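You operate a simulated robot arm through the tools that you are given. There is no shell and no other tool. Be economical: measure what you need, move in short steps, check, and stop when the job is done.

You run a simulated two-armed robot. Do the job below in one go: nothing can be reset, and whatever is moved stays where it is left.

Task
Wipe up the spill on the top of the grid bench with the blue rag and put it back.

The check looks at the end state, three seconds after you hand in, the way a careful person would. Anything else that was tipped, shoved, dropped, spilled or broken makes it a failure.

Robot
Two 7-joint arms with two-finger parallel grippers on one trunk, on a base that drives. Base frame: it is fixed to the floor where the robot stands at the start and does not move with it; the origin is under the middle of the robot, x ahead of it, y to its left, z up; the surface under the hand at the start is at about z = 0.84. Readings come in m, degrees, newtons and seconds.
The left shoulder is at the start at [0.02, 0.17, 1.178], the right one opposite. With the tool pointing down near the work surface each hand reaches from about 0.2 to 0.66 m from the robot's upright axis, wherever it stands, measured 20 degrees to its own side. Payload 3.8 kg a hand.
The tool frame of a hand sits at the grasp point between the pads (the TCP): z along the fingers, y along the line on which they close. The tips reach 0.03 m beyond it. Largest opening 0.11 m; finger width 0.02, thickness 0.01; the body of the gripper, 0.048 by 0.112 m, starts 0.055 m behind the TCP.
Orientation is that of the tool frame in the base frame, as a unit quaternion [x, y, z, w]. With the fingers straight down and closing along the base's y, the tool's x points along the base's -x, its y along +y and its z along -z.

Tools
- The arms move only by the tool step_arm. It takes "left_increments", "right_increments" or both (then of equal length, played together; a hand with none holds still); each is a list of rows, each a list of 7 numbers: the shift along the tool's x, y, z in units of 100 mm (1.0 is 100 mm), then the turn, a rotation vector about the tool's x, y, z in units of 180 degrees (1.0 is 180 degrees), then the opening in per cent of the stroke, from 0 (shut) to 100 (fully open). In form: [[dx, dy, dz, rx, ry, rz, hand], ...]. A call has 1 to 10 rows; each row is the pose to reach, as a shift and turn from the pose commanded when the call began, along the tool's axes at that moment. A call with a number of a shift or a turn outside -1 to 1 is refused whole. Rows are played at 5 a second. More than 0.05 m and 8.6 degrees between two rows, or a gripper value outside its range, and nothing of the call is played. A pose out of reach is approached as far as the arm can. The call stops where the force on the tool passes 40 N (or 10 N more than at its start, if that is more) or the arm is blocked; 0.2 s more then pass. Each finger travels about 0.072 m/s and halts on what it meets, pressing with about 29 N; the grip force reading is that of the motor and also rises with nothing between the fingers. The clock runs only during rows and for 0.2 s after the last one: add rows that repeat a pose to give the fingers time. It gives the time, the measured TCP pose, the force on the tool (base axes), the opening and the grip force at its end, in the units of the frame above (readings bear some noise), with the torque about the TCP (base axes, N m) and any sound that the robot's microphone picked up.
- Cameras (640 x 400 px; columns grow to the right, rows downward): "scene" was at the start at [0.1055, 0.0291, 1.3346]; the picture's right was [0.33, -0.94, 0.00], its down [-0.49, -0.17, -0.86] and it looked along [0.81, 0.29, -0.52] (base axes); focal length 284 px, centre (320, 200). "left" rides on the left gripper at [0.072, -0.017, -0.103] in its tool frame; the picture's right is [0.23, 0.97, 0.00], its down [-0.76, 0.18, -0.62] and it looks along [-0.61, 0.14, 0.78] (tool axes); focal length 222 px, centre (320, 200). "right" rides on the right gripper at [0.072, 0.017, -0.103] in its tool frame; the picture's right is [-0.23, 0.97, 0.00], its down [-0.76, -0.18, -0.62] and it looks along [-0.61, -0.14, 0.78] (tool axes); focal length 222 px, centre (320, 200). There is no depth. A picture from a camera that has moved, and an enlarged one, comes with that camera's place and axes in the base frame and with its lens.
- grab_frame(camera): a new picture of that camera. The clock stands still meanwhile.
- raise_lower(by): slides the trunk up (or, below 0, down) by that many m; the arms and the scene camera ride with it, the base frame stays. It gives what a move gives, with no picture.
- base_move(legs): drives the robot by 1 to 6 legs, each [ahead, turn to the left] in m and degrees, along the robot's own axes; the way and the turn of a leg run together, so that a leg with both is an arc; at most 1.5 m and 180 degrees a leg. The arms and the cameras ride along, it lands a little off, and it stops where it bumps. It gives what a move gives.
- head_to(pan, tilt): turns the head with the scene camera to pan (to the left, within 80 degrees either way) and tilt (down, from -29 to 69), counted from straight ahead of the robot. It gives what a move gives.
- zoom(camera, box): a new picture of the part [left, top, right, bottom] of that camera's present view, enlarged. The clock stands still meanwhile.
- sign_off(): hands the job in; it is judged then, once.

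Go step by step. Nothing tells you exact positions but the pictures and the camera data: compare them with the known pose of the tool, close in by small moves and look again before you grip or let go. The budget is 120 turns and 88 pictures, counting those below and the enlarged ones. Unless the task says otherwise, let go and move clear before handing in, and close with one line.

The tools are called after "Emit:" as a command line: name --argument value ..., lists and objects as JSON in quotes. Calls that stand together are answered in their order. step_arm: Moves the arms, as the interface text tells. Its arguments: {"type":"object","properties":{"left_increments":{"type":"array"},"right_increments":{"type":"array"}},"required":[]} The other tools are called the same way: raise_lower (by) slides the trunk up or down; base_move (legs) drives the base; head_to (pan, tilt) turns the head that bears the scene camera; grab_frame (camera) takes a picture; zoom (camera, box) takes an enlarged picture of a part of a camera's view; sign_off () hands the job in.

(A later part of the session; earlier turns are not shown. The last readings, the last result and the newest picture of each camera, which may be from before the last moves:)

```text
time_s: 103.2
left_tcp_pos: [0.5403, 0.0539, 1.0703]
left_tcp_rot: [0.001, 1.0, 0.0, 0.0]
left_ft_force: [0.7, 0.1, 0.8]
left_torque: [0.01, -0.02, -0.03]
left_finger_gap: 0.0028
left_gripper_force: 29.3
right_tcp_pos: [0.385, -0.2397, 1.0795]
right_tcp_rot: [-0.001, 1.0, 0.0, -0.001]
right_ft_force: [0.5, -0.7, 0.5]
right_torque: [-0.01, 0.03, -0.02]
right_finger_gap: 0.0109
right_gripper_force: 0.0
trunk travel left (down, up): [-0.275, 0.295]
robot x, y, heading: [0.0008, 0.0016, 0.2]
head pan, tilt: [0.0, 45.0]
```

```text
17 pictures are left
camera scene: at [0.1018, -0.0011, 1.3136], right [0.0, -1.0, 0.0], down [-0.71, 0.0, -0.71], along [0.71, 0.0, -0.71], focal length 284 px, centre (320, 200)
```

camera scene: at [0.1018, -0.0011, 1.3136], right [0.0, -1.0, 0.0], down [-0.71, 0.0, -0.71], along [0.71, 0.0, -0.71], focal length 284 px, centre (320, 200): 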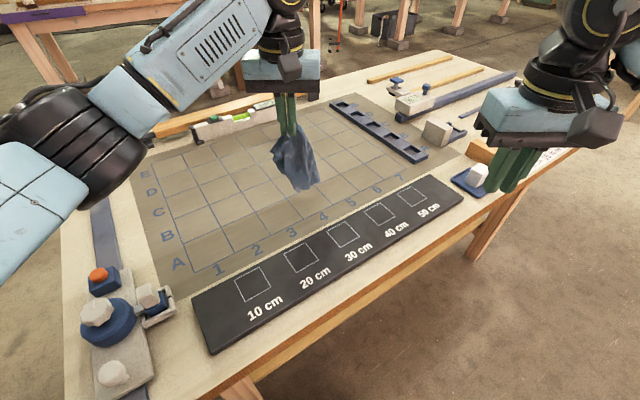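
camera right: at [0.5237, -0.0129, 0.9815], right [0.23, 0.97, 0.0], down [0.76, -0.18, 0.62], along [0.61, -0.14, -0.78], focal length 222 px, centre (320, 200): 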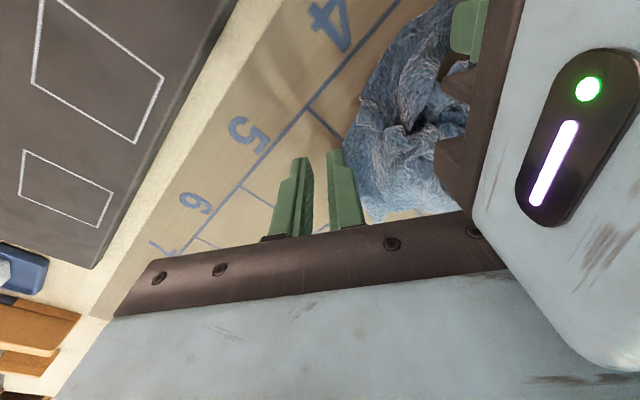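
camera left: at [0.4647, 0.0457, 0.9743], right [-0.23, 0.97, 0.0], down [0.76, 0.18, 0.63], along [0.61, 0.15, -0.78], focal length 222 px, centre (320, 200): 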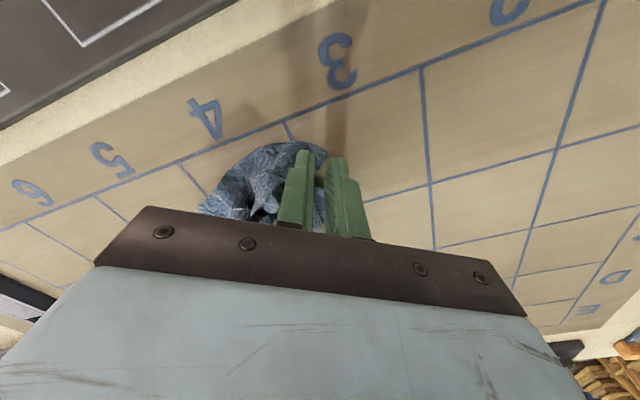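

The cloth hangs about 14 cm below the fingertips. I'll move it over the right side of its place, lower until it touches, and lay it down moving left.

Emit:
step_arm --left_increments '[[-0.1, -0.3, 0, 0, 0, 0, 0], [-0.2, -0.6, 0, 0, 0, 0, 0], [-0.25, -0.85, 0.1, 0, 0, 0, 0], [-0.25, -0.85, 0.35, 0, 0, 0, 0], [-0.25, -0.85, 0.55, 0, 0, 0, 0], [-0.25, -0.85, 0.55, 0, 0, 0, 0]]'

Emit:
step_arm --left_increments '[[0, 0.05, 0.15, 0, 0, 0, 0], [0, 0.15, 0.3, 0, 0, 0, 0], [0, 0.3, 0.5, 0, 0, 0, 0], [0, 0.45, 0.7, 0, 0, 0, 0], [0, 0.65, 0.9, 0, 0, 0, 0], [0, 0.85, 1.0, 0, 0, 0, 0]]'

Emit:
step_arm --left_increments '[[0, 0.15, 0.15, 0, 0, 0, 0], [0, 0.35, 0.35, 0, 0, 0, 0], [0, 0.6, 0.4, 0, 0, 0, 0], [0, 0.8, 0.4, 0, 0, 0, 0]]'

Emit:
zoom --camera "scene" --box '[180, 110, 420, 260]'

```text
time_s: 104.6
left_tcp_pos: [0.567, -0.0311, 1.0149]
left_tcp_rot: [0.0, 1.0, 0.0, 0.0]
left_ft_force: [-1.2, 0.1, 0.1]
left_torque: [-0.03, 0.0, 0.01]
left_finger_gap: 0.0026
left_gripper_force: 29.1
right_tcp_pos: [0.3853, -0.2399, 1.079]
right_tcp_rot: [-0.001, 1.0, 0.0, 0.0]
right_ft_force: [-0.6, -0.2, 0.0]
right_torque: [-0.02, 0.0, 0.01]
right_finger_gap: 0.0111
right_gripper_force: 0.1
trunk travel left (down, up): [-0.275, 0.295]
robot x, y, heading: [0.0014, 0.0021, -0.0]
head pan, tilt: [0.0, 45.0]
```

```text
time_s: 106.0
left_tcp_pos: [0.5666, 0.054, 0.9124]
left_tcp_rot: [0.001, 1.0, 0.0, 0.0]
left_ft_force: [-0.7, 0.2, -0.7]
left_torque: [0.01, 0.02, 0.01]
left_finger_gap: 0.0025
left_gripper_force: 28.9
right_tcp_pos: [0.3856, -0.2398, 1.0806]
right_tcp_rot: [0.0, 1.0, 0.001, 0.0]
right_ft_force: [0.2, -0.6, 0.6]
right_torque: [0.0, -0.01, 0.0]
right_finger_gap: 0.0107
right_gripper_force: 0.1
trunk travel left (down, up): [-0.275, 0.295]
robot x, y, heading: [-0.0005, 0.0012, -0.2]
head pan, tilt: [0.0, 45.0]
```

```text
time_s: 107.0
left_tcp_pos: [0.5675, 0.135, 0.8707]
left_tcp_rot: [0.001, 1.0, 0.0, 0.0]
left_ft_force: [-0.4, -0.6, 0.6]
left_torque: [-0.04, 0.0, 0.02]
left_finger_gap: 0.0023
left_gripper_force: 29.5
right_tcp_pos: [0.3847, -0.2407, 1.0797]
right_tcp_rot: [0.0, 1.0, -0.001, 0.0]
right_ft_force: [-0.2, 0.0, 0.5]
right_torque: [-0.01, 0.06, -0.02]
right_finger_gap: 0.0111
right_gripper_force: 0.0
trunk travel left (down, up): [-0.275, 0.295]
robot x, y, heading: [0.0005, 0.0008, 0.1]
head pan, tilt: [0.0, 45.0]
```

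```text
2.67 times, centred on (300, 185) of scene
camera zoom: at [0.102, -0.0008, 1.3136], right [0.0, -1.0, 0.0], down [-0.71, 0.0, -0.71], along [0.71, 0.0, -0.71], focal length 757 px, centre (373, 240)
```

zoom: 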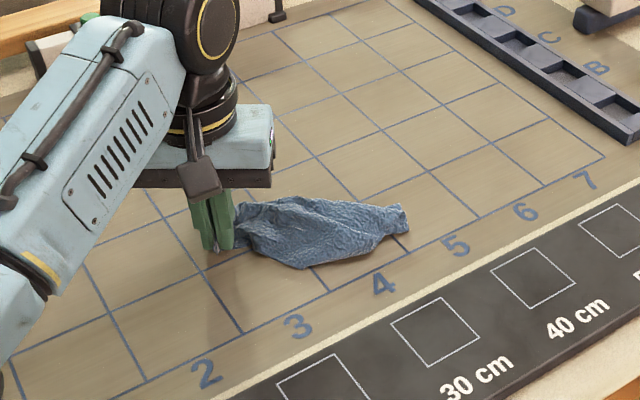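

The rag now lies as an elongated strip. I'll test whether tilting the hand forward extends the reach, so it can be laid at its real place further out.

Emit:
step_arm --left_increments '[[0, 0, -0.3, 0, -0.04, 0, 0], [0, 0, -0.6, 0, -0.08, 0, 0], [0, -0.2, -0.9, 0, -0.12, 0, 0], [0, -0.4, -1.0, 0, -0.16, 0, 0], [-0.2, -0.6, -1.0, 0, -0.2, 0, 0], [-0.5, -0.8, -1.0, 0, -0.2, 0, 0], [-0.8, -1.0, -1.0, 0, -0.2, 0, 0], [-1.0, -1.0, -1.0, 0, -0.2, 0, 0]]'

```text
time_s: 108.8
left_tcp_pos: [0.6671, 0.0351, 0.9728]
left_tcp_rot: [0.0, 0.951, 0.0, 0.309]
left_ft_force: [-0.7, -0.2, 0.3]
left_torque: [-0.04, 0.03, 0.0]
left_finger_gap: 0.0023
left_gripper_force: 29.2
right_tcp_pos: [0.3855, -0.2403, 1.0797]
right_tcp_rot: [0.0, 1.0, 0.0, 0.0]
right_ft_force: [-0.3, 0.9, 0.6]
right_torque: [-0.01, 0.02, 0.0]
right_finger_gap: 0.0112
right_gripper_force: 0.1
trunk travel left (down, up): [-0.275, 0.295]
robot x, y, heading: [-0.0011, 0.0026, 0.2]
head pan, tilt: [0.0, 45.0]
```

The tilt gives reach to at least x = 0.667. Now laying the cloth down along x ≈ 0.66, from right to left, and releasing.

Emit:
step_arm --left_increments '[[-0.1, -0.2, -0.2, 0, 0, 0, 0], [-0.18, -0.5, -0.36, 0, 0, 0, 0], [-0.18, -0.8, -0.36, 0, 0, 0, 0], [-0.18, -1.0, -0.36, 0, 0, 0, 0]]'

Emit:
step_arm --left_increments '[[0.1, 0.05, 0.15, 0, 0, 0, 0], [0.2, 0.1, 0.28, 0, 0, 0, 0], [0.33, 0.3, 0.45, 0, 0, 0, 0], [0.45, 0.55, 0.62, 0, 0, 0, 0], [0.56, 0.8, 0.78, 0, 0, 0, 0], [0.65, 1.0, 0.9, 0, 0, 0, 0]]'

```text
time_s: 109.8
left_tcp_pos: [0.662, -0.0652, 1.0122]
left_tcp_rot: [0.0, 0.951, -0.001, 0.309]
left_ft_force: [0.2, -0.4, 0.4]
left_torque: [-0.01, -0.01, 0.04]
left_finger_gap: 0.0024
left_gripper_force: 29.2
right_tcp_pos: [0.385, -0.2399, 1.0797]
right_tcp_rot: [0.0, 1.0, 0.001, 0.0]
right_ft_force: [0.7, 0.3, -0.4]
right_torque: [-0.04, -0.01, -0.01]
right_finger_gap: 0.011
right_gripper_force: 0.0
trunk travel left (down, up): [-0.275, 0.295]
robot x, y, heading: [0.0007, 0.0003, -0.4]
head pan, tilt: [0.0, 45.0]
```

```text
time_s: 111.2
left_tcp_pos: [0.6604, 0.0345, 0.9013]
left_tcp_rot: [0.0, 0.951, 0.0, 0.309]
left_ft_force: [0.1, 0.1, 0.2]
left_torque: [-0.01, 0.0, -0.01]
left_finger_gap: 0.0023
left_gripper_force: 28.9
right_tcp_pos: [0.3859, -0.2406, 1.0792]
right_tcp_rot: [-0.001, 1.0, 0.0, 0.0]
right_ft_force: [-0.4, -0.8, 0.2]
right_torque: [-0.02, 0.0, 0.0]
right_finger_gap: 0.0112
right_gripper_force: 0.0
trunk travel left (down, up): [-0.275, 0.295]
robot x, y, heading: [0.0032, 0.0029, -0.1]
head pan, tilt: [0.0, 45.0]
```

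Finishing the lay-down and releasing, then backing off along the tool axis.

Emit:
step_arm --left_increments '[[0.07, 0.25, 0.1, 0, 0, 0, 0], [0.15, 0.5, 0.21, 0, 0, 0, 0], [0.16, 0.6, 0.22, 0, 0, 0, 0], [0.16, 0.6, 0.22, 0, 0, 0, 40], [0.16, 0.6, 0.22, 0, 0, 0, 40], [0.0, 0.6, -0.1, 0, 0, 0, 40], [-0.1, 0.7, -0.4, 0, 0, 0, 40], [-0.2, 0.9, -0.7, 0, 0, 0, 40], [-0.2, 1.0, -1.0, 0, 0, 0, 40]]'

Emit:
step_arm --left_increments '[[0, 0.3, -0.3, 0, 0.04, 0, 40], [0, 0.6, -0.5, 0, 0.08, 0, 40], [0, 0.9, -0.6, 0, 0.12, 0, 40], [0, 1.0, -0.8, 0, 0.16, 0, 40], [0, 1.0, -0.9, 0, 0.2, 0, 40]]'

Emit:
zoom --camera "scene" --box '[140, 100, 460, 300]'

```text
time_s: 113.2
left_tcp_pos: [0.6182, 0.1345, 0.9951]
left_tcp_rot: [0.0, 0.951, 0.0, 0.309]
left_ft_force: [0.1, -0.1, 0.3]
left_torque: [-0.03, 0.05, -0.03]
left_finger_gap: 0.0442
left_gripper_force: 0.1
right_tcp_pos: [0.3845, -0.2394, 1.0802]
right_tcp_rot: [0.0, 1.0, 0.0, 0.0]
right_ft_force: [-0.3, -0.4, 0.3]
right_torque: [0.0, 0.01, 0.0]
right_finger_gap: 0.011
right_gripper_force: 0.0
trunk travel left (down, up): [-0.275, 0.295]
robot x, y, heading: [0.0051, 0.0015, 0.0]
head pan, tilt: [0.0, 45.0]
```

```text
time_s: 114.4
left_tcp_pos: [0.5659, 0.2358, 1.0677]
left_tcp_rot: [-0.001, 1.0, 0.001, -0.001]
left_ft_force: [0.3, -0.5, 0.7]
left_torque: [0.03, 0.02, -0.01]
left_finger_gap: 0.044
left_gripper_force: 0.1
right_tcp_pos: [0.3859, -0.24, 1.0793]
right_tcp_rot: [0.0, 1.0, 0.0, 0.0]
right_ft_force: [0.1, -0.6, 0.5]
right_torque: [0.02, -0.01, 0.01]
right_finger_gap: 0.0109
right_gripper_force: 0.0
trunk travel left (down, up): [-0.275, 0.295]
robot x, y, heading: [0.0033, -0.0032, -0.0]
head pan, tilt: [0.0, 45.0]
```

```text
2.00 times, centred on (300, 200) of scene
camera zoom: at [0.1021, -0.0014, 1.3135], right [0.0, -1.0, 0.0], down [-0.71, 0.0, -0.71], along [0.71, 0.0, -0.71], focal length 568 px, centre (360, 200)
```

zoom: 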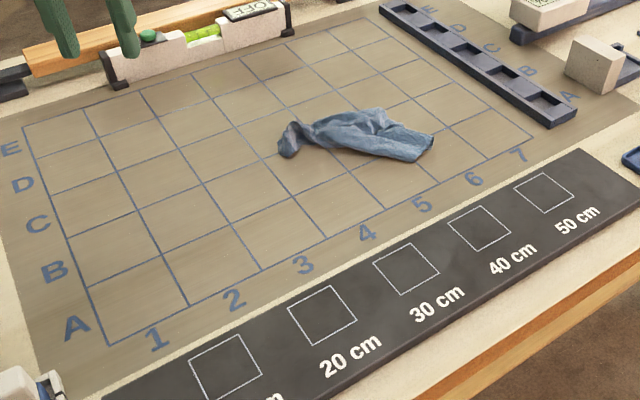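

The rag now lies centred on its original place, but folded into a strip. I'll look closely to see whether it can be opened sideways.

Emit:
zoom --camera "scene" --box '[260, 140, 380, 215]'

```text
5.33 times, centred on (320, 178) of scene
camera zoom: at [0.1021, -0.0014, 1.3135], right [0.0, -1.0, 0.0], down [-0.71, 0.0, -0.71], along [0.71, 0.0, -0.71], focal length 1515 px, centre (320, 320)
```

zoom: 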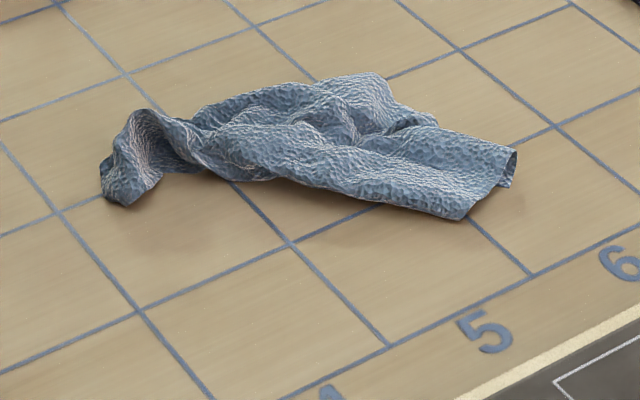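

A free corner of the near layer is at about (0.646, -0.072). With the right hand tilted forward I'll pinch that corner and pull it toward the robot to unfold the near layer.

Emit:
step_arm --right_increments '[[-0.2, 0.1, 0, 0, -0.04, 0, 20], [-0.4, 0.25, 0, 0, -0.08, 0, 35], [-0.6, 0.45, 0, 0, -0.12, 0, 45], [-0.8, 0.65, 0, 0, -0.16, 0, 45], [-1.0, 0.9, 0, 0, -0.2, 0, 45], [-1.0, 1.0, 0.3, 0, -0.2, 0, 45]]'

Emit:
step_arm --right_increments '[[-0.3, 0.2, 0.2, 0, 0, 0, 45], [-0.6, 0.4, 0.4, 0, 0, 0, 45], [-0.55, 0.6, 0.7, 0, 0, 0, 45], [-0.52, 0.65, 0.95, 0, 0, 0, 45]]'

Emit:
grab_frame --camera "right"

```text
time_s: 115.8
left_tcp_pos: [0.5656, 0.2353, 1.0679]
left_tcp_rot: [0.0, 1.0, 0.0, 0.0]
left_ft_force: [-0.8, 0.6, -0.4]
left_torque: [0.03, 0.02, -0.01]
left_finger_gap: 0.0442
left_gripper_force: 0.1
right_tcp_pos: [0.4869, -0.1395, 1.0496]
right_tcp_rot: [0.0, 0.951, 0.0, 0.309]
right_ft_force: [-0.1, -0.4, 0.5]
right_torque: [-0.03, 0.01, -0.02]
right_finger_gap: 0.0493
right_gripper_force: 0.1
trunk travel left (down, up): [-0.275, 0.295]
robot x, y, heading: [0.0002, -0.0013, -0.0]
head pan, tilt: [0.0, 45.0]
```

```text
time_s: 116.8
left_tcp_pos: [0.5674, 0.235, 1.0681]
left_tcp_rot: [0.0, 1.0, 0.0, -0.001]
left_ft_force: [0.4, 1.3, 0.4]
left_torque: [0.02, 0.01, 0.01]
left_finger_gap: 0.0439
left_gripper_force: 0.0
right_tcp_pos: [0.5837, -0.0732, 1.0021]
right_tcp_rot: [0.001, 0.951, 0.0, 0.31]
right_ft_force: [0.1, -0.7, 0.4]
right_torque: [-0.01, 0.0, -0.01]
right_finger_gap: 0.0495
right_gripper_force: 0.0
trunk travel left (down, up): [-0.275, 0.295]
robot x, y, heading: [-0.0017, 0.0006, 0.1]
head pan, tilt: [0.0, 45.0]
```

```text
13 pictures are left
camera right: at [0.4655, -0.0572, 1.0432], right [0.18, 0.97, 0.13], down [0.25, -0.18, 0.95], along [0.95, -0.14, -0.28], focal length 222 px, centre (320, 200)
```

right: 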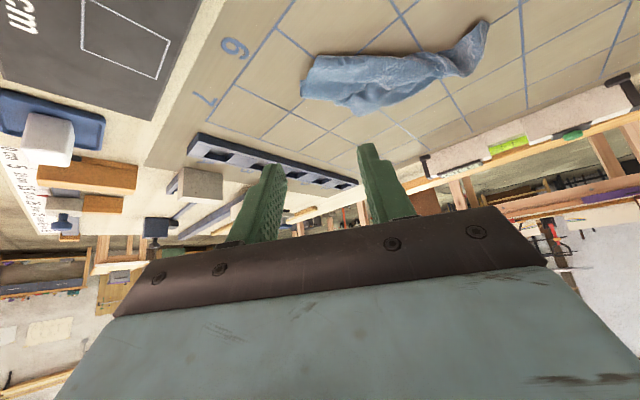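

The corner is confirmed at (0.645, -0.068). Descending onto it and closing.

Emit:
step_arm --right_increments '[[0.04, 0.03, 0.3, 0, 0, 0, 45], [0.1, 0.06, 0.6, 0, 0, 0, 45], [0.16, 0.08, 0.95, 0, 0, 0, 45]]'

Emit:
step_arm --right_increments '[[0.03, 0, 0.2, 0, 0, 0, 45], [0.06, 0, 0.34, 0, 0, 0, 45], [0.08, 0, 0.42, 0, 0, 0, 45], [0.09, 0, 0.47, 0, 0, 0, 45], [0.09, 0, 0.47, 0, 0, 0, 20], [0.09, 0, 0.47, 0, 0, 0, 0], [0.09, 0, 0.47, 0, 0, 0, 0], [0.09, 0, 0.47, 0, 0, 0, 0], [0.09, 0, 0.47, 0, 0, 0, 0]]'

Emit:
zoom --camera "scene" --box '[240, 120, 400, 220]'

```text
time_s: 117.6
left_tcp_pos: [0.5657, 0.2351, 1.0665]
left_tcp_rot: [0.0, 1.0, -0.001, 0.0]
left_ft_force: [0.8, -0.5, 0.1]
left_torque: [0.01, -0.01, 0.01]
left_finger_gap: 0.044
left_gripper_force: 0.1
right_tcp_pos: [0.6246, -0.0687, 0.916]
right_tcp_rot: [-0.001, 0.951, 0.0, 0.309]
right_ft_force: [-0.3, -0.4, 0.1]
right_torque: [0.0, 0.0, 0.0]
right_finger_gap: 0.0495
right_gripper_force: 0.0
trunk travel left (down, up): [-0.275, 0.295]
robot x, y, heading: [-0.0, -0.0021, -0.1]
head pan, tilt: [0.0, 45.0]
```

```text
time_s: 119.6
left_tcp_pos: [0.5661, 0.2357, 1.0674]
left_tcp_rot: [0.0, 1.0, 0.0, 0.0]
left_ft_force: [0.4, -0.3, -0.8]
left_torque: [0.0, 0.02, 0.0]
left_finger_gap: 0.0442
left_gripper_force: 0.1
right_tcp_pos: [0.6468, -0.0683, 0.8721]
right_tcp_rot: [0.0, 0.951, 0.0, 0.309]
right_ft_force: [-0.2, 0.2, -0.7]
right_torque: [0.0, -0.01, 0.01]
right_finger_gap: 0.0019
right_gripper_force: 29.2
trunk travel left (down, up): [-0.275, 0.295]
robot x, y, heading: [-0.0009, -0.0009, 0.1]
head pan, tilt: [0.0, 45.0]
```

```text
4.00 times, centred on (320, 170) of scene
camera zoom: at [0.102, -0.001, 1.3136], right [0.0, -1.0, 0.0], down [-0.71, 0.0, -0.71], along [0.71, 0.0, -0.71], focal length 1136 px, centre (320, 320)
```

zoom: 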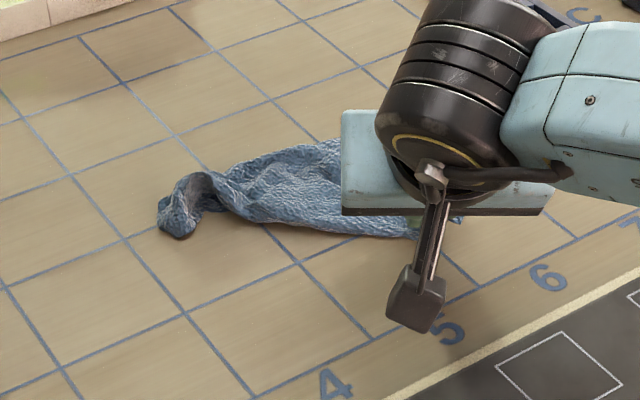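

The fingers hold something thin (1.9 mm). Pulling it toward the robot by 9 cm, just above the bench, then looking.

Emit:
step_arm --right_increments '[[0.05, 0.05, -0.12, 0, 0, 0, 0], [0.22, 0.1, -0.25, 0, 0, 0, 0], [0.4, 0.2, -0.38, 0, 0, 0, 0], [0.57, 0.3, -0.5, 0, 0, 0, 0], [0.73, 0.35, -0.6, 0, 0, 0, 0]]'

Emit:
zoom --camera "scene" --box '[220, 120, 412, 240]'

```text
time_s: 120.8
left_tcp_pos: [0.5663, 0.2357, 1.0669]
left_tcp_rot: [0.0, 1.0, 0.0, 0.0]
left_ft_force: [0.5, -0.4, 0.5]
left_torque: [-0.01, -0.06, 0.03]
left_finger_gap: 0.0442
left_gripper_force: 0.1
right_tcp_pos: [0.5542, -0.0332, 0.8775]
right_tcp_rot: [0.0, 0.951, 0.0, 0.309]
right_ft_force: [0.8, 0.3, 0.8]
right_torque: [0.01, 0.0, 0.01]
right_finger_gap: 0.0019
right_gripper_force: 28.7
trunk travel left (down, up): [-0.275, 0.295]
robot x, y, heading: [0.0004, 0.0009, -0.1]
head pan, tilt: [0.0, 45.0]
```

```text
3.33 times, centred on (316, 180) of scene
camera zoom: at [0.1019, -0.001, 1.3136], right [0.0, -1.0, 0.0], down [-0.71, 0.0, -0.71], along [0.71, 0.0, -0.71], focal length 947 px, centre (333, 267)
```

zoom: 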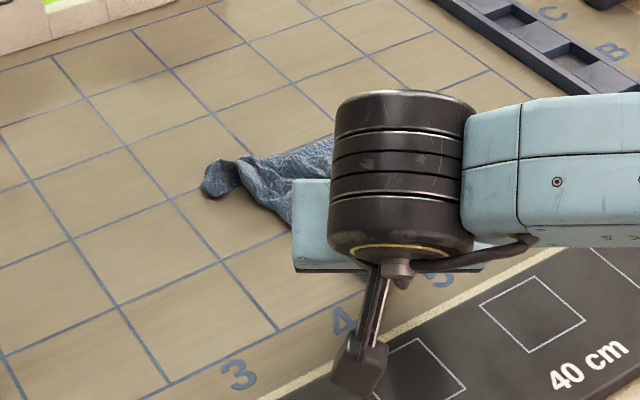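

The left end stayed put and the near layer seems to be opening. Releasing, backing the right hand off, and looking.

Emit:
step_arm --right_increments '[[0.03, 0, 0.03, 0, 0, 0, 15], [0.03, 0, 0.03, 0, 0, 0, 30], [0.03, 0, 0.03, 0, 0, 0, 30], [-0.1, 0, -0.25, 0, 0, 0, 30], [-0.2, -0.1, -0.55, 0, 0, 0, 30], [-0.2, -0.4, -0.8, 0, 0, 0, 30], [-0.2, -0.8, -1.0, 0, 0, 0, 30]]'

Emit:
step_arm --right_increments '[[0.1, -0.3, -0.2, 0, 0.04, 0, 30], [0.2, -0.6, -0.4, 0, 0.08, 0, 30], [0.3, -0.8, -0.6, 0, 0.12, 0, 30], [0.3, -0.9, -0.8, 0, 0.16, 0, 30], [0.3, -1.0, -0.9, 0, 0.2, 0, 30]]'

Emit:
zoom --camera "scene" --box '[220, 120, 412, 240]'

```text
time_s: 122.4
left_tcp_pos: [0.5653, 0.2351, 1.0679]
left_tcp_rot: [0.0, 1.0, 0.0, 0.0]
left_ft_force: [-0.4, -0.2, 0.2]
left_torque: [-0.01, -0.03, -0.01]
left_finger_gap: 0.0439
left_gripper_force: 0.0
right_tcp_pos: [0.5102, -0.1119, 0.9711]
right_tcp_rot: [0.0, 0.951, 0.001, 0.309]
right_ft_force: [0.4, 0.8, -0.4]
right_torque: [0.0, 0.01, 0.05]
right_finger_gap: 0.0328
right_gripper_force: 0.1
trunk travel left (down, up): [-0.275, 0.295]
robot x, y, heading: [0.0028, -0.0008, 0.1]
head pan, tilt: [0.0, 45.0]
```

```text
time_s: 123.6
left_tcp_pos: [0.5664, 0.2353, 1.068]
left_tcp_rot: [0.0, 1.0, 0.0, 0.0]
left_ft_force: [-0.4, 0.8, 0.4]
left_torque: [0.0, 0.02, -0.01]
left_finger_gap: 0.0441
left_gripper_force: 0.0
right_tcp_pos: [0.4337, -0.2116, 1.0248]
right_tcp_rot: [0.0, 1.0, 0.0, -0.001]
right_ft_force: [0.2, -0.5, 0.3]
right_torque: [0.0, 0.0, 0.02]
right_finger_gap: 0.0331
right_gripper_force: 0.1
trunk travel left (down, up): [-0.275, 0.295]
robot x, y, heading: [-0.0005, 0.001, 0.2]
head pan, tilt: [0.0, 45.0]
```

```text
3.33 times, centred on (316, 180) of scene
camera zoom: at [0.1021, -0.0012, 1.3135], right [0.0, -1.0, 0.0], down [-0.71, 0.0, -0.71], along [0.71, 0.0, -0.71], focal length 947 px, centre (333, 267)
```

zoom: 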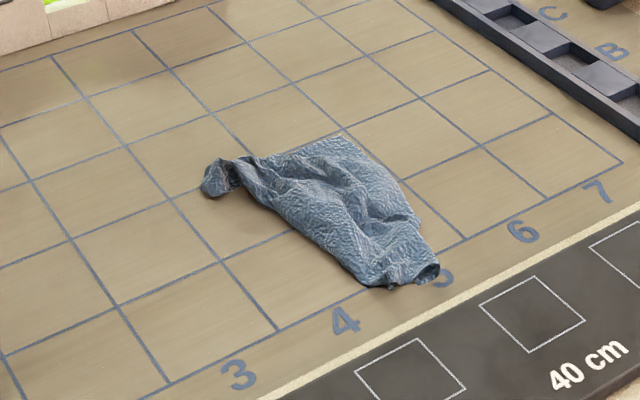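

Much better: the rag is spread over its original area with centroid within about 2 cm. One more gentle pull on its right corner, at (0.577, -0.069), outward to widen it.

Emit:
step_arm --right_increments '[[-0.3, 0.3, 0.1, 0, 0, 0, 45], [-0.6, 0.6, 0.3, 0, 0, 0, 45], [-0.9, 0.9, 0.5, 0, 0, 0, 45], [-1.0, 1.0, 0.9, 0, 0, 0, 45]]'

Emit:
step_arm --right_increments '[[-0.3, 0.3, 0.2, 0, 0, 0, 45], [-0.42, 0.42, 0.45, 0, 0, 0, 45], [-0.42, 0.42, 0.58, 0, 0, 0, 45], [-0.42, 0.42, 0.63, 0, 0, 0, 45], [-0.42, 0.42, 0.63, 0, 0, 0, 20], [-0.42, 0.42, 0.63, 0, 0, 0, 0], [-0.42, 0.42, 0.63, 0, 0, 0, 0], [-0.42, 0.42, 0.63, 0, 0, 0, 0], [-0.42, 0.42, 0.63, 0, 0, 0, 0]]'

Emit:
step_arm --right_increments '[[-0.05, -0.08, -0.1, 0, 0, 0, 0], [-0.12, -0.2, -0.1, 0, 0, 0, 0], [-0.2, -0.32, -0.1, 0, 0, 0, 0], [-0.27, -0.45, -0.08, 0, 0, 0, 0], [-0.27, -0.45, 0, 0, 0, 0, 0], [-0.27, -0.45, 0, 0, 0, 0, 20], [-0.27, -0.45, 0, 0, 0, 0, 35], [-0.27, -0.45, -0.3, 0, 0, 0, 35], [-0.2, -0.5, -0.7, 0, 0, 0, 35], [0.0, -0.7, -1.0, 0, 0, 0, 35]]'

Emit:
step_arm --right_increments '[[0.3, -0.3, -0.1, 0, 0, 0, 35], [0.6, -0.6, -0.2, 0, 0, 0, 35], [0.9, -0.9, -0.3, 0, 0, 0, 35]]'

Emit:
zoom --camera "scene" --box '[220, 120, 412, 240]'

```text
time_s: 124.6
left_tcp_pos: [0.5654, 0.2344, 1.0671]
left_tcp_rot: [-0.001, 1.0, 0.0, -0.001]
left_ft_force: [0.2, 0.6, 0.3]
left_torque: [0.02, -0.01, -0.01]
left_finger_gap: 0.0441
left_gripper_force: 0.1
right_tcp_pos: [0.5339, -0.1122, 0.9343]
right_tcp_rot: [0.0, 1.0, 0.0, -0.001]
right_ft_force: [-0.7, -0.3, -0.3]
right_torque: [0.0, 0.03, 0.01]
right_finger_gap: 0.0496
right_gripper_force: 0.0
trunk travel left (down, up): [-0.275, 0.295]
robot x, y, heading: [0.0009, -0.0017, 0.2]
head pan, tilt: [0.0, 45.0]
```

```text
time_s: 126.6
left_tcp_pos: [0.5654, 0.2353, 1.0669]
left_tcp_rot: [0.0, 1.0, -0.001, 0.0]
left_ft_force: [0.4, 0.8, -0.2]
left_torque: [-0.02, 0.0, -0.04]
left_finger_gap: 0.0439
left_gripper_force: 0.0
right_tcp_pos: [0.5751, -0.0697, 0.8723]
right_tcp_rot: [0.0, 1.0, 0.0, 0.001]
right_ft_force: [-0.8, -0.2, 0.6]
right_torque: [0.03, -0.02, 0.03]
right_finger_gap: 0.0019
right_gripper_force: 29.3
trunk travel left (down, up): [-0.275, 0.295]
robot x, y, heading: [-0.0008, 0.0008, -0.2]
head pan, tilt: [0.0, 45.0]
```

```text
time_s: 128.8
left_tcp_pos: [0.5651, 0.2346, 1.0671]
left_tcp_rot: [0.001, 1.0, 0.0, 0.0]
left_ft_force: [0.4, 0.5, 0.2]
left_torque: [0.03, -0.03, 0.03]
left_finger_gap: 0.0441
left_gripper_force: 0.1
right_tcp_pos: [0.5726, -0.1407, 0.9717]
right_tcp_rot: [0.001, 1.0, 0.001, 0.0]
right_ft_force: [-0.7, 1.1, -0.1]
right_torque: [0.0, 0.01, 0.0]
right_finger_gap: 0.0386
right_gripper_force: 0.0
trunk travel left (down, up): [-0.275, 0.295]
robot x, y, heading: [0.0009, -0.001, 0.1]
head pan, tilt: [0.0, 45.0]
```

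```text
time_s: 129.6
left_tcp_pos: [0.5651, 0.2333, 1.0684]
left_tcp_rot: [0.001, 1.0, 0.001, 0.001]
left_ft_force: [0.1, -0.6, -0.7]
left_torque: [0.03, -0.01, 0.03]
left_finger_gap: 0.0442
left_gripper_force: 0.0
right_tcp_pos: [0.4834, -0.2298, 1.0002]
right_tcp_rot: [0.0, 1.0, 0.0, -0.001]
right_ft_force: [-0.5, -0.8, 0.4]
right_torque: [-0.01, -0.03, -0.01]
right_finger_gap: 0.0384
right_gripper_force: 0.0
trunk travel left (down, up): [-0.275, 0.295]
robot x, y, heading: [0.0003, -0.0009, 0.2]
head pan, tilt: [0.0, 45.0]
```

```text
3.33 times, centred on (316, 180) of scene
camera zoom: at [0.1011, -0.0021, 1.3137], right [0.0, -1.0, 0.0], down [-0.71, 0.0, -0.71], along [0.71, 0.0, -0.71], focal length 947 px, centre (333, 267)
```

zoom: 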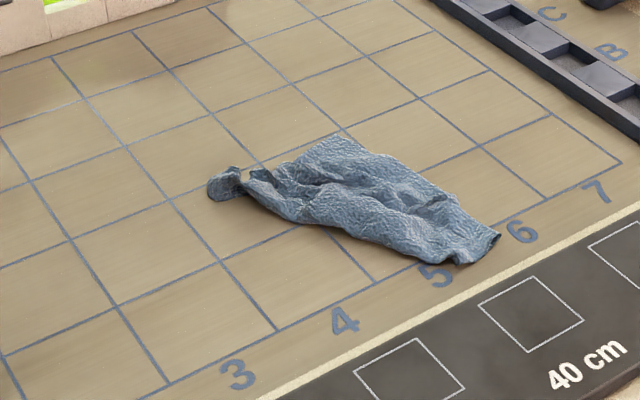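

The right corner is back at its place, and the left corner nearly so. Last adjustment: pinch the middle of the near edge, about (0.605, -0.02), with the left hand and pull it toward the original near corner.

Emit:
step_arm --left_increments '[[0, -0.2, 0.1, 0, -0.04, 0, 45], [0, -0.4, 0.2, 0, -0.08, 0, 45], [0, -0.6, 0.3, 0, -0.12, 0, 45], [0, -0.8, 0.4, 0, -0.16, 0, 45], [0, -1.0, 0.5, 0, -0.2, 0, 45]]'

Emit:
step_arm --left_increments '[[0, -0.3, 0.2, 0, 0, 0, 45], [0, -0.6, 0.35, 0, 0, 0, 45], [0, -0.85, 0.5, 0, 0, 0, 45], [0.01, -1.0, 0.61, 0, 0, 0, 45]]'

Emit:
step_arm --left_increments '[[0.15, -0.3, 0.25, 0, 0, 0, 45], [0.3, -0.5, 0.5, 0, 0, 0, 45], [0.43, -0.5, 0.68, 0, 0, 0, 45], [0.52, -0.5, 0.8, 0, 0, 0, 45], [0.52, -0.5, 0.8, 0, 0, 0, 20], [0.52, -0.5, 0.8, 0, 0, 0, 0], [0.52, -0.5, 0.8, 0, 0, 0, 0], [0.52, -0.5, 0.8, 0, 0, 0, 0], [0.52, -0.5, 0.8, 0, 0, 0, 0]]'

Emit:
step_arm --left_increments '[[0.12, 0.09, -0.1, 0, 0, 0, 0], [0.24, 0.18, -0.2, 0, 0, 0, 0], [0.36, 0.27, -0.3, 0, 0, 0, 0], [0.46, 0.35, -0.37, 0, 0, 0, 0], [0.46, 0.35, -0.37, 0, 0, 0, 20], [0.46, 0.35, -0.37, 0, 0, 0, 35], [0.3, 0.35, -0.65, 0, 0, 0, 35], [0.1, 0.5, -0.95, 0, 0, 0, 35], [-0.1, 0.8, -1.0, 0, 0, 0, 35]]'

Emit:
step_arm --left_increments '[[0, 0.3, -0.3, 0, 0.04, 0, 35], [0, 0.6, -0.5, 0, 0.08, 0, 35], [0, 0.9, -0.6, 0, 0.12, 0, 35], [0, 1.0, -0.8, 0, 0.16, 0, 35], [0, 1.0, -0.9, 0, 0.2, 0, 35]]'

Emit:
grab_frame --camera "scene"

```text
time_s: 130.8
left_tcp_pos: [0.5662, 0.1347, 1.0179]
left_tcp_rot: [0.001, 0.951, 0.0, 0.31]
left_ft_force: [0.5, -0.9, -0.7]
left_torque: [0.03, 0.0, 0.02]
left_finger_gap: 0.0496
left_gripper_force: 0.1
right_tcp_pos: [0.4851, -0.2299, 1.0012]
right_tcp_rot: [0.0, 1.0, 0.001, -0.001]
right_ft_force: [0.9, -0.1, 0.0]
right_torque: [0.0, -0.02, 0.03]
right_finger_gap: 0.0386
right_gripper_force: 0.0
trunk travel left (down, up): [-0.275, 0.295]
robot x, y, heading: [-0.0024, -0.0005, -0.0]
head pan, tilt: [0.0, 45.0]
```

```text
time_s: 131.8
left_tcp_pos: [0.5994, 0.0344, 0.9673]
left_tcp_rot: [0.0, 0.951, 0.0, 0.309]
left_ft_force: [0.1, 1.2, 0.3]
left_torque: [-0.03, -0.01, -0.03]
left_finger_gap: 0.0494
left_gripper_force: 0.0
right_tcp_pos: [0.4864, -0.2285, 1.0015]
right_tcp_rot: [0.0, 1.0, 0.0, 0.001]
right_ft_force: [0.6, -0.1, -0.3]
right_torque: [0.02, -0.03, 0.02]
right_finger_gap: 0.0386
right_gripper_force: 0.0
trunk travel left (down, up): [-0.275, 0.295]
robot x, y, heading: [-0.0, 0.0002, 0.0]
head pan, tilt: [0.0, 45.0]
```

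```text
time_s: 133.8
left_tcp_pos: [0.6052, -0.0143, 0.8727]
left_tcp_rot: [0.0, 0.951, -0.001, 0.31]
left_ft_force: [0.4, 1.5, 4.2]
left_torque: [0.03, -0.09, 0.01]
left_finger_gap: 0.0034
left_gripper_force: 28.7
right_tcp_pos: [0.4851, -0.2289, 1.0018]
right_tcp_rot: [0.0, 1.0, 0.0, 0.0]
right_ft_force: [-0.2, 0.3, 0.1]
right_torque: [0.02, -0.02, 0.02]
right_finger_gap: 0.0388
right_gripper_force: 0.0
trunk travel left (down, up): [-0.275, 0.295]
robot x, y, heading: [-0.0015, 0.0024, -0.1]
head pan, tilt: [0.0, 45.0]
```

```text
time_s: 135.8
left_tcp_pos: [0.5564, 0.066, 0.9608]
left_tcp_rot: [0.001, 0.951, 0.0, 0.31]
left_ft_force: [-0.6, -0.3, -0.4]
left_torque: [-0.02, 0.02, -0.03]
left_finger_gap: 0.0388
left_gripper_force: 0.1
right_tcp_pos: [0.4854, -0.2298, 1.0007]
right_tcp_rot: [0.0, 1.0, 0.0, 0.001]
right_ft_force: [-0.7, -0.4, 0.6]
right_torque: [0.0, 0.04, 0.02]
right_finger_gap: 0.0385
right_gripper_force: 0.0
trunk travel left (down, up): [-0.275, 0.295]
robot x, y, heading: [0.0019, -0.0003, -0.0]
head pan, tilt: [0.0, 45.0]
```

```text
time_s: 137.0
left_tcp_pos: [0.5012, 0.1646, 1.0336]
left_tcp_rot: [-0.001, 1.0, 0.001, -0.001]
left_ft_force: [-0.3, 0.6, 0.5]
left_torque: [0.04, 0.03, 0.0]
left_finger_gap: 0.0387
left_gripper_force: 0.1
right_tcp_pos: [0.4842, -0.2284, 1.0014]
right_tcp_rot: [0.0, 1.0, 0.001, 0.0]
right_ft_force: [0.2, 0.6, -0.2]
right_torque: [0.04, 0.0, 0.01]
right_finger_gap: 0.0385
right_gripper_force: 0.1
trunk travel left (down, up): [-0.275, 0.295]
robot x, y, heading: [0.0031, -0.0005, -0.3]
head pan, tilt: [0.0, 45.0]
```

```text
8 pictures are left
camera scene: at [0.1021, -0.0015, 1.3135], right [0.0, -1.0, 0.0], down [-0.71, 0.0, -0.71], along [0.71, 0.0, -0.71], focal length 284 px, centre (320, 200)
```

scene: 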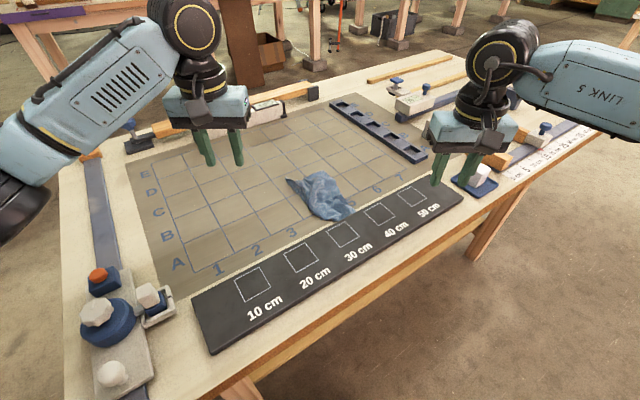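

That pull dragged the rag about 7 cm too near. I'll look closely, then correct by pulling its far edge outward, which should also spread it.

Emit:
zoom --camera "scene" --box '[256, 145, 384, 225]'

```text
5.00 times, centred on (320, 185) of scene
camera zoom: at [0.1021, -0.0015, 1.3135], right [0.0, -1.0, 0.0], down [-0.71, 0.0, -0.71], along [0.71, 0.0, -0.71], focal length 1420 px, centre (320, 275)
```

zoom: 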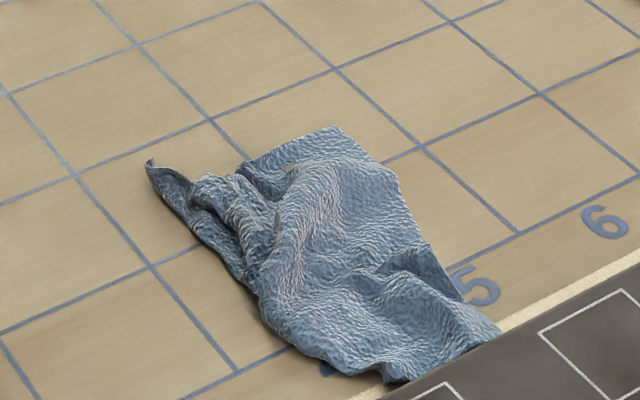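

The rag is actually well spread now, only too near and overlapping the black strip's edge. I'll pinch its far part at (0.657, 0.0) with the tilted left hand and pull it outward about 5 cm.

Emit:
step_arm --left_increments '[[-0.12, -0.18, 0, 0, -0.04, 0, 50], [-0.24, -0.36, 0, 0, -0.08, 0, 50], [-0.36, -0.54, 0, 0, -0.12, 0, 50], [-0.48, -0.72, 0, 0, -0.16, 0, 50], [-0.6, -0.9, 0, 0, -0.2, 0, 50]]'

Emit:
step_arm --left_increments '[[-0.02, -0.25, 0.25, 0, 0, 0, 50], [-0.04, -0.5, 0.5, 0, 0, 0, 50], [-0.07, -0.7, 0.75, 0, 0, 0, 50], [-0.07, -0.7, 0.92, 0, 0, 0, 50]]'

Emit:
step_arm --left_increments '[[0, -0.07, 0.3, 0, 0, 0, 50], [0.06, -0.07, 0.6, 0, 0, 0, 50], [0.16, -0.07, 0.8, 0, 0, 0, 50], [0.24, -0.07, 0.93, 0, 0, 0, 50], [0.24, -0.07, 0.93, 0, 0, 0, 20], [0.24, -0.07, 0.93, 0, 0, 0, 0], [0.24, -0.07, 0.93, 0, 0, 0, 0], [0.24, -0.07, 0.93, 0, 0, 0, 0], [0.24, -0.07, 0.93, 0, 0, 0, 0]]'

Emit:
step_arm --left_increments '[[-0.12, 0, 0.06, 0, 0, 0, 0], [-0.24, 0, 0.13, 0, 0, 0, 0], [-0.36, 0, 0.2, 0, 0, 0, 0], [-0.47, 0, 0.28, 0, 0, 0, 0]]'

```text
time_s: 138.2
left_tcp_pos: [0.5622, 0.0727, 1.0328]
left_tcp_rot: [0.0, 0.951, 0.0, 0.309]
left_ft_force: [-0.9, -0.4, -0.7]
left_torque: [0.02, 0.0, 0.0]
left_finger_gap: 0.055
left_gripper_force: 0.1
right_tcp_pos: [0.4848, -0.2289, 1.0009]
right_tcp_rot: [0.0, 1.0, -0.001, 0.0]
right_ft_force: [-1.3, -1.0, -0.4]
right_torque: [0.03, 0.01, -0.02]
right_finger_gap: 0.0383
right_gripper_force: 0.1
trunk travel left (down, up): [-0.275, 0.295]
robot x, y, heading: [-0.0005, 0.0003, 0.1]
head pan, tilt: [0.0, 45.0]
```

```text
time_s: 139.2
left_tcp_pos: [0.6234, 0.0049, 0.9622]
left_tcp_rot: [0.001, 0.951, 0.0, 0.309]
left_ft_force: [0.2, -0.3, -0.7]
left_torque: [0.01, 0.03, 0.0]
left_finger_gap: 0.0553
left_gripper_force: 0.1
right_tcp_pos: [0.4849, -0.229, 1.0015]
right_tcp_rot: [0.0, 1.0, 0.0, 0.0]
right_ft_force: [0.1, -0.2, 0.4]
right_torque: [0.03, -0.04, -0.03]
right_finger_gap: 0.0385
right_gripper_force: 0.0
trunk travel left (down, up): [-0.275, 0.295]
robot x, y, heading: [0.0003, 0.0007, -0.0]
head pan, tilt: [0.0, 45.0]
```

```text
time_s: 141.2
left_tcp_pos: [0.6575, -0.0013, 0.8735]
left_tcp_rot: [0.0, 0.951, 0.0, 0.309]
left_ft_force: [0.4, 0.2, -0.4]
left_torque: [-0.01, -0.02, 0.03]
left_finger_gap: 0.0014
left_gripper_force: 29.1
right_tcp_pos: [0.4845, -0.229, 1.0015]
right_tcp_rot: [0.0, 1.0, 0.0, 0.001]
right_ft_force: [-0.2, -0.1, -0.3]
right_torque: [0.02, 0.02, -0.01]
right_finger_gap: 0.0385
right_gripper_force: 0.0
trunk travel left (down, up): [-0.275, 0.295]
robot x, y, heading: [0.0021, -0.0014, -0.0]
head pan, tilt: [0.0, 45.0]
```

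```text
time_s: 142.2
left_tcp_pos: [0.689, 0.0036, 0.8813]
left_tcp_rot: [0.0, 0.951, 0.0, 0.309]
left_ft_force: [-0.6, -0.2, 0.8]
left_torque: [0.0, -0.02, 0.02]
left_finger_gap: 0.0012
left_gripper_force: 29.2
left hand out of reach, approached as far as the arm can: row 3, 4
right_tcp_pos: [0.485, -0.2298, 1.001]
right_tcp_rot: [0.0, 1.0, 0.0, 0.0]
right_ft_force: [0.1, 0.2, 0.1]
right_torque: [0.0, -0.01, 0.02]
right_finger_gap: 0.0383
right_gripper_force: 0.1
trunk travel left (down, up): [-0.275, 0.295]
robot x, y, heading: [0.0002, 0.0015, 0.1]
head pan, tilt: [0.0, 45.0]
```

Reach ended at x = 0.689. Checking whether the cloth came along.

Emit:
zoom --camera "scene" --box '[240, 130, 400, 230]'

```text
4.00 times, centred on (320, 180) of scene
camera zoom: at [0.102, -0.0011, 1.3136], right [0.0, -1.0, 0.0], down [-0.71, 0.0, -0.71], along [0.71, 0.0, -0.71], focal length 1136 px, centre (320, 280)
```

zoom: 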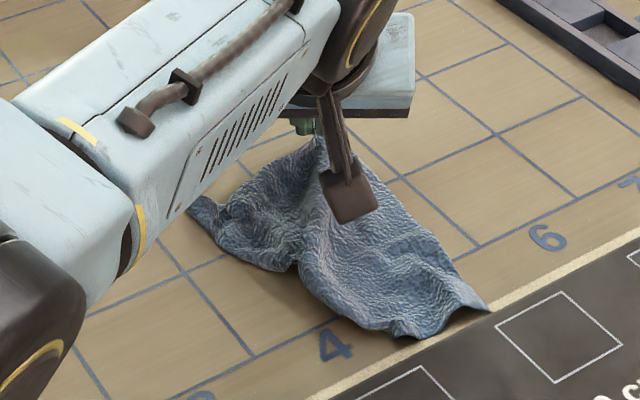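

The cloth is held and came along about 3 cm. I'll release and back away, then pull the right corner, about (0.56, -0.095), outward to its original spot with the right hand.

Emit:
step_arm --left_increments '[[0.06, 0, 0.05, 0, 0, 0, 0], [0.06, 0, 0.05, 0, 0, 0, 20], [0.06, 0, 0.05, 0, 0, 0, 40], [0.06, 0, 0.05, 0, 0, 0, 40], [-0.1, 0.1, -0.2, 0, 0, 0, 40], [-0.2, 0.3, -0.5, 0, 0, 0, 40], [-0.2, 0.6, -0.8, 0, 0, 0, 40], [-0.2, 0.9, -1.0, 0, 0, 0, 40]]'

Emit:
step_arm --left_increments '[[0, 0.3, -0.3, 0, 0.04, 0, 40], [0, 0.6, -0.5, 0, 0.08, 0, 40], [0, 0.9, -0.6, 0, 0.12, 0, 40], [0, 1.0, -0.8, 0, 0.16, 0, 40], [0, 1.0, -0.9, 0, 0.2, 0, 40]]' --right_increments '[[-0.1, 0.2, 0, 0, -0.04, 0, 45], [-0.2, 0.45, 0, 0, -0.08, 0, 45], [-0.3, 0.7, 0, 0, -0.12, 0, 45], [-0.35, 0.95, 0, 0, -0.16, 0, 45], [-0.35, 1.0, 0.2, 0, -0.2, 0, 45]]'

Emit:
zoom --camera "right" --box '[200, 0, 520, 200]'

```text
time_s: 144.0
left_tcp_pos: [0.6452, 0.0916, 0.9715]
left_tcp_rot: [0.0, 0.951, 0.0, 0.309]
left_ft_force: [0.2, 0.4, -0.3]
left_torque: [0.04, 0.01, 0.01]
left_finger_gap: 0.0439
left_gripper_force: 0.0
right_tcp_pos: [0.4842, -0.2296, 1.0014]
right_tcp_rot: [0.0, 1.0, 0.0, 0.0]
right_ft_force: [0.2, -0.3, 0.7]
right_torque: [0.01, -0.01, 0.01]
right_finger_gap: 0.0385
right_gripper_force: 0.1
trunk travel left (down, up): [-0.275, 0.295]
robot x, y, heading: [0.003, 0.002, -0.2]
head pan, tilt: [0.0, 45.0]
```

```text
time_s: 145.2
left_tcp_pos: [0.5922, 0.192, 1.0443]
left_tcp_rot: [-0.001, 1.0, 0.0, 0.0]
left_ft_force: [0.4, 0.5, -0.2]
left_torque: [-0.01, 0.0, 0.04]
left_finger_gap: 0.044
left_gripper_force: 0.2
right_tcp_pos: [0.5202, -0.1306, 0.9822]
right_tcp_rot: [0.001, 0.951, 0.001, 0.31]
right_ft_force: [-0.8, 0.2, -0.7]
right_torque: [0.02, 0.05, -0.02]
right_finger_gap: 0.0494
right_gripper_force: 0.0
trunk travel left (down, up): [-0.275, 0.295]
robot x, y, heading: [0.0031, 0.0014, 0.1]
head pan, tilt: [0.0, 45.0]
```

```text
2.00 times, centred on (360, 100) of right
camera zoom: at [0.4011, -0.1132, 1.0232], right [0.18, 0.97, 0.13], down [0.25, -0.18, 0.95], along [0.95, -0.14, -0.27], focal length 444 px, centre (240, 400)
```

zoom: 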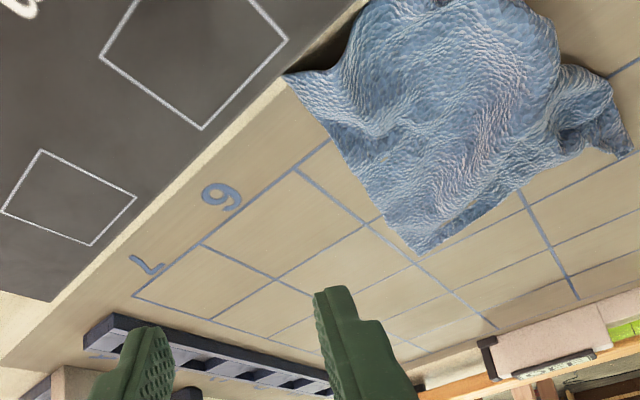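

The rag is now widely spread. Its right corner is at about (0.547, -0.095), so I'll pinch just inside it and pull to about (0.625, -0.125).

Emit:
step_arm --right_increments '[[0.05, 0.2, 0.25, 0, 0, 0, 45], [0.1, 0.38, 0.5, 0, 0, 0, 45], [0.2, 0.38, 0.75, 0, 0, 0, 45], [0.3, 0.38, 0.95, 0, 0, 0, 45]]'

Emit:
step_arm --right_increments '[[0.03, 0, 0.07, 0, 0, 0, 45], [0.05, 0, 0.12, 0, 0, 0, 45], [0.05, 0, 0.12, 0, 0, 0, 20], [0.05, 0, 0.12, 0, 0, 0, 0], [0.05, 0, 0.12, 0, 0, 0, 0], [0.05, 0, 0.12, 0, 0, 0, 0], [0.05, 0, 0.12, 0, 0, 0, 0]]'

Emit:
step_arm --right_increments '[[-0.15, -0.08, 0.05, 0, 0, 0, 0], [-0.3, -0.18, 0.14, 0, 0, 0, 0], [-0.45, -0.27, 0.25, 0, 0, 0, 0], [-0.6, -0.35, 0.36, 0, 0, 0, 0], [-0.57, -0.35, 0.4, 0, 0, 0, 0], [-0.57, -0.35, 0.4, 0, 0, 0, 20], [-0.57, -0.35, 0.4, 0, 0, 0, 35], [-0.7, -0.35, 0.2, 0, 0, 0, 35], [-0.8, -0.4, -0.1, 0, 0, 0, 35], [-0.8, -0.5, -0.4, 0, 0, 0, 35]]'

Emit:
step_arm --right_increments '[[0.1, -0.1, -0.3, 0, 0.04, 0, 35], [0.2, -0.2, -0.6, 0, 0.08, 0, 35], [0.4, -0.4, -0.8, 0, 0.12, 0, 35], [0.6, -0.6, -0.9, 0, 0.16, 0, 35], [0.8, -0.9, -1.0, 0, 0.2, 0, 35]]'

Emit:
zoom --camera "scene" --box '[140, 100, 460, 300]'

```text
time_s: 146.2
left_tcp_pos: [0.5935, 0.1932, 1.0433]
left_tcp_rot: [0.0, 1.0, 0.0, 0.0]
left_ft_force: [0.3, 0.7, -0.1]
left_torque: [0.0, -0.02, -0.03]
left_finger_gap: 0.0438
left_gripper_force: 0.1
right_tcp_pos: [0.5517, -0.0912, 0.8867]
right_tcp_rot: [0.0, 0.951, -0.001, 0.308]
right_ft_force: [-0.2, -0.5, 0.7]
right_torque: [0.02, 0.0, -0.01]
right_finger_gap: 0.0494
right_gripper_force: 0.0
trunk travel left (down, up): [-0.275, 0.295]
robot x, y, heading: [0.0008, 0.003, -0.2]
head pan, tilt: [0.0, 45.0]
```

```text
time_s: 147.8
left_tcp_pos: [0.593, 0.1935, 1.0446]
left_tcp_rot: [0.0, 1.0, 0.0, 0.0]
left_ft_force: [-0.3, -0.3, 0.0]
left_torque: [0.01, 0.02, 0.0]
left_finger_gap: 0.044
left_gripper_force: 0.2
right_tcp_pos: [0.5541, -0.0926, 0.875]
right_tcp_rot: [0.0, 0.951, 0.0, 0.309]
right_ft_force: [0.7, 0.5, 0.1]
right_torque: [0.0, 0.0, -0.01]
right_finger_gap: 0.0002
right_gripper_force: 28.7
trunk travel left (down, up): [-0.275, 0.295]
robot x, y, heading: [0.004, -0.0015, -0.0]
head pan, tilt: [0.0, 45.0]
```

```text
time_s: 150.0
left_tcp_pos: [0.5925, 0.1923, 1.044]
left_tcp_rot: [0.0, 1.0, 0.0, -0.001]
left_ft_force: [-0.4, 0.6, -0.6]
left_torque: [-0.01, -0.01, -0.01]
left_finger_gap: 0.0439
left_gripper_force: 0.0
right_tcp_pos: [0.5953, -0.1432, 0.9555]
right_tcp_rot: [0.0, 0.951, 0.0, 0.309]
right_ft_force: [-0.1, 0.3, 0.2]
right_torque: [0.03, -0.02, -0.01]
right_finger_gap: 0.0385
right_gripper_force: 0.0
trunk travel left (down, up): [-0.275, 0.295]
robot x, y, heading: [-0.0008, 0.0002, 0.2]
head pan, tilt: [0.0, 45.0]
```

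```text
time_s: 151.2
left_tcp_pos: [0.5927, 0.1924, 1.0444]
left_tcp_rot: [-0.001, 1.0, 0.0, -0.001]
left_ft_force: [-0.6, -0.4, -0.3]
left_torque: [0.03, 0.06, 0.0]
left_finger_gap: 0.0437
left_gripper_force: 0.0
right_tcp_pos: [0.4722, -0.2347, 0.9895]
right_tcp_rot: [0.0, 1.0, 0.0, -0.001]
right_ft_force: [-0.1, -0.6, 0.1]
right_torque: [-0.01, 0.04, 0.01]
right_finger_gap: 0.0386
right_gripper_force: 0.1
trunk travel left (down, up): [-0.275, 0.295]
robot x, y, heading: [0.0005, -0.0006, -0.1]
head pan, tilt: [0.0, 45.0]
```

```text
2.00 times, centred on (300, 200) of scene
camera zoom: at [0.1017, -0.0019, 1.3136], right [0.0, -1.0, 0.0], down [-0.71, 0.0, -0.71], along [0.71, 0.0, -0.71], focal length 568 px, centre (360, 200)
```

zoom: 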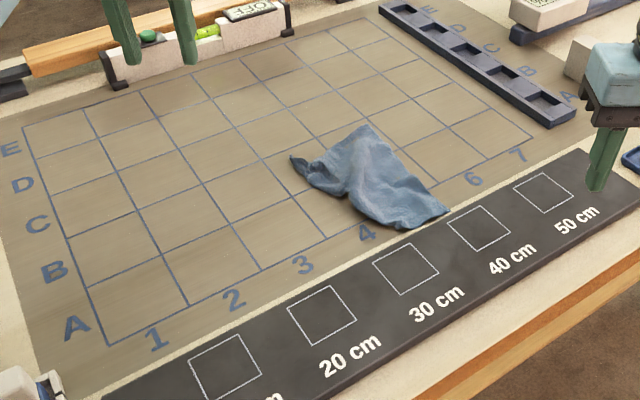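

That pinch mostly missed; the rag now sits about 4–5 cm too near. One press-and-slide outward at its middle with the tilted right hand should centre it.

Emit:
step_arm --right_increments '[[-0.18, 0.2, 0, 0, -0.04, 0, 20], [-0.36, 0.4, 0, 0, -0.08, 0, 20], [-0.54, 0.6, 0, 0, -0.12, 0, 20], [-0.72, 0.8, 0, 0, -0.16, 0, 20], [-0.9, 1.0, 0, 0, -0.2, 0, 20]]'

Emit:
step_arm --right_increments '[[-0.02, 0.3, 0.2, 0, 0, 0, 20], [-0.05, 0.6, 0.45, 0, 0, 0, 20], [-0.09, 0.95, 0.65, 0, 0, 0, 20], [-0.09, 0.95, 0.81, 0, 0, 0, 20]]'

Emit:
step_arm --right_increments '[[0.14, 0, 0.28, 0, 0, 0, 20], [0.22, 0, 0.42, 0, 0, 0, 20], [0.26, 0, 0.48, 0, 0, 0, 20], [0.28, 0, 0.51, 0, 0, 0, 20], [0.295, 0, 0.53, 0, 0, 0, 20], [0.305, 0, 0.545, 0, 0, 0, 20]]'

```text
time_s: 152.4
left_tcp_pos: [0.5933, 0.1928, 1.0441]
left_tcp_rot: [0.0, 1.0, -0.001, 0.0]
left_ft_force: [-0.7, 0.1, 0.4]
left_torque: [0.02, 0.0, -0.02]
left_finger_gap: 0.044
left_gripper_force: 0.1
right_tcp_pos: [0.5646, -0.1316, 0.9886]
right_tcp_rot: [0.0, 0.951, -0.001, 0.31]
right_ft_force: [-0.1, -0.1, 0.6]
right_torque: [0.0, 0.0, 0.01]
right_finger_gap: 0.0224
right_gripper_force: 0.1
trunk travel left (down, up): [-0.275, 0.295]
robot x, y, heading: [0.0029, -0.0009, -0.2]
head pan, tilt: [0.0, 45.0]
```

```text
time_s: 153.4
left_tcp_pos: [0.5936, 0.1925, 1.0437]
left_tcp_rot: [0.0, 1.0, 0.0, 0.0]
left_ft_force: [-0.6, -1.4, 0.2]
left_torque: [0.01, -0.03, 0.02]
left_finger_gap: 0.0442
left_gripper_force: 0.1
right_tcp_pos: [0.6175, -0.0388, 0.9286]
right_tcp_rot: [0.0, 0.951, 0.001, 0.31]
right_ft_force: [-0.2, -0.6, 0.6]
right_torque: [-0.05, -0.01, 0.01]
right_finger_gap: 0.0221
right_gripper_force: 0.1
trunk travel left (down, up): [-0.275, 0.295]
robot x, y, heading: [-0.0019, -0.0027, -0.1]
head pan, tilt: [0.0, 45.0]
```

```text
time_s: 154.8
left_tcp_pos: [0.5926, 0.1927, 1.046]
left_tcp_rot: [0.0, 1.0, 0.0, 0.0]
left_ft_force: [0.6, -0.4, -0.7]
left_torque: [0.0, 0.0, 0.01]
left_finger_gap: 0.044
left_gripper_force: 0.2
right_tcp_pos: [0.6237, -0.038, 0.8698]
right_tcp_rot: [0.001, 0.95, 0.0, 0.314]
right_ft_force: [-0.6, -2.1, 20.8]
right_torque: [-0.1, -0.19, -0.01]
right_finger_gap: 0.0222
right_gripper_force: 0.0
trunk travel left (down, up): [-0.275, 0.295]
robot x, y, heading: [-0.0018, 0.0058, 0.1]
head pan, tilt: [0.0, 45.0]
```

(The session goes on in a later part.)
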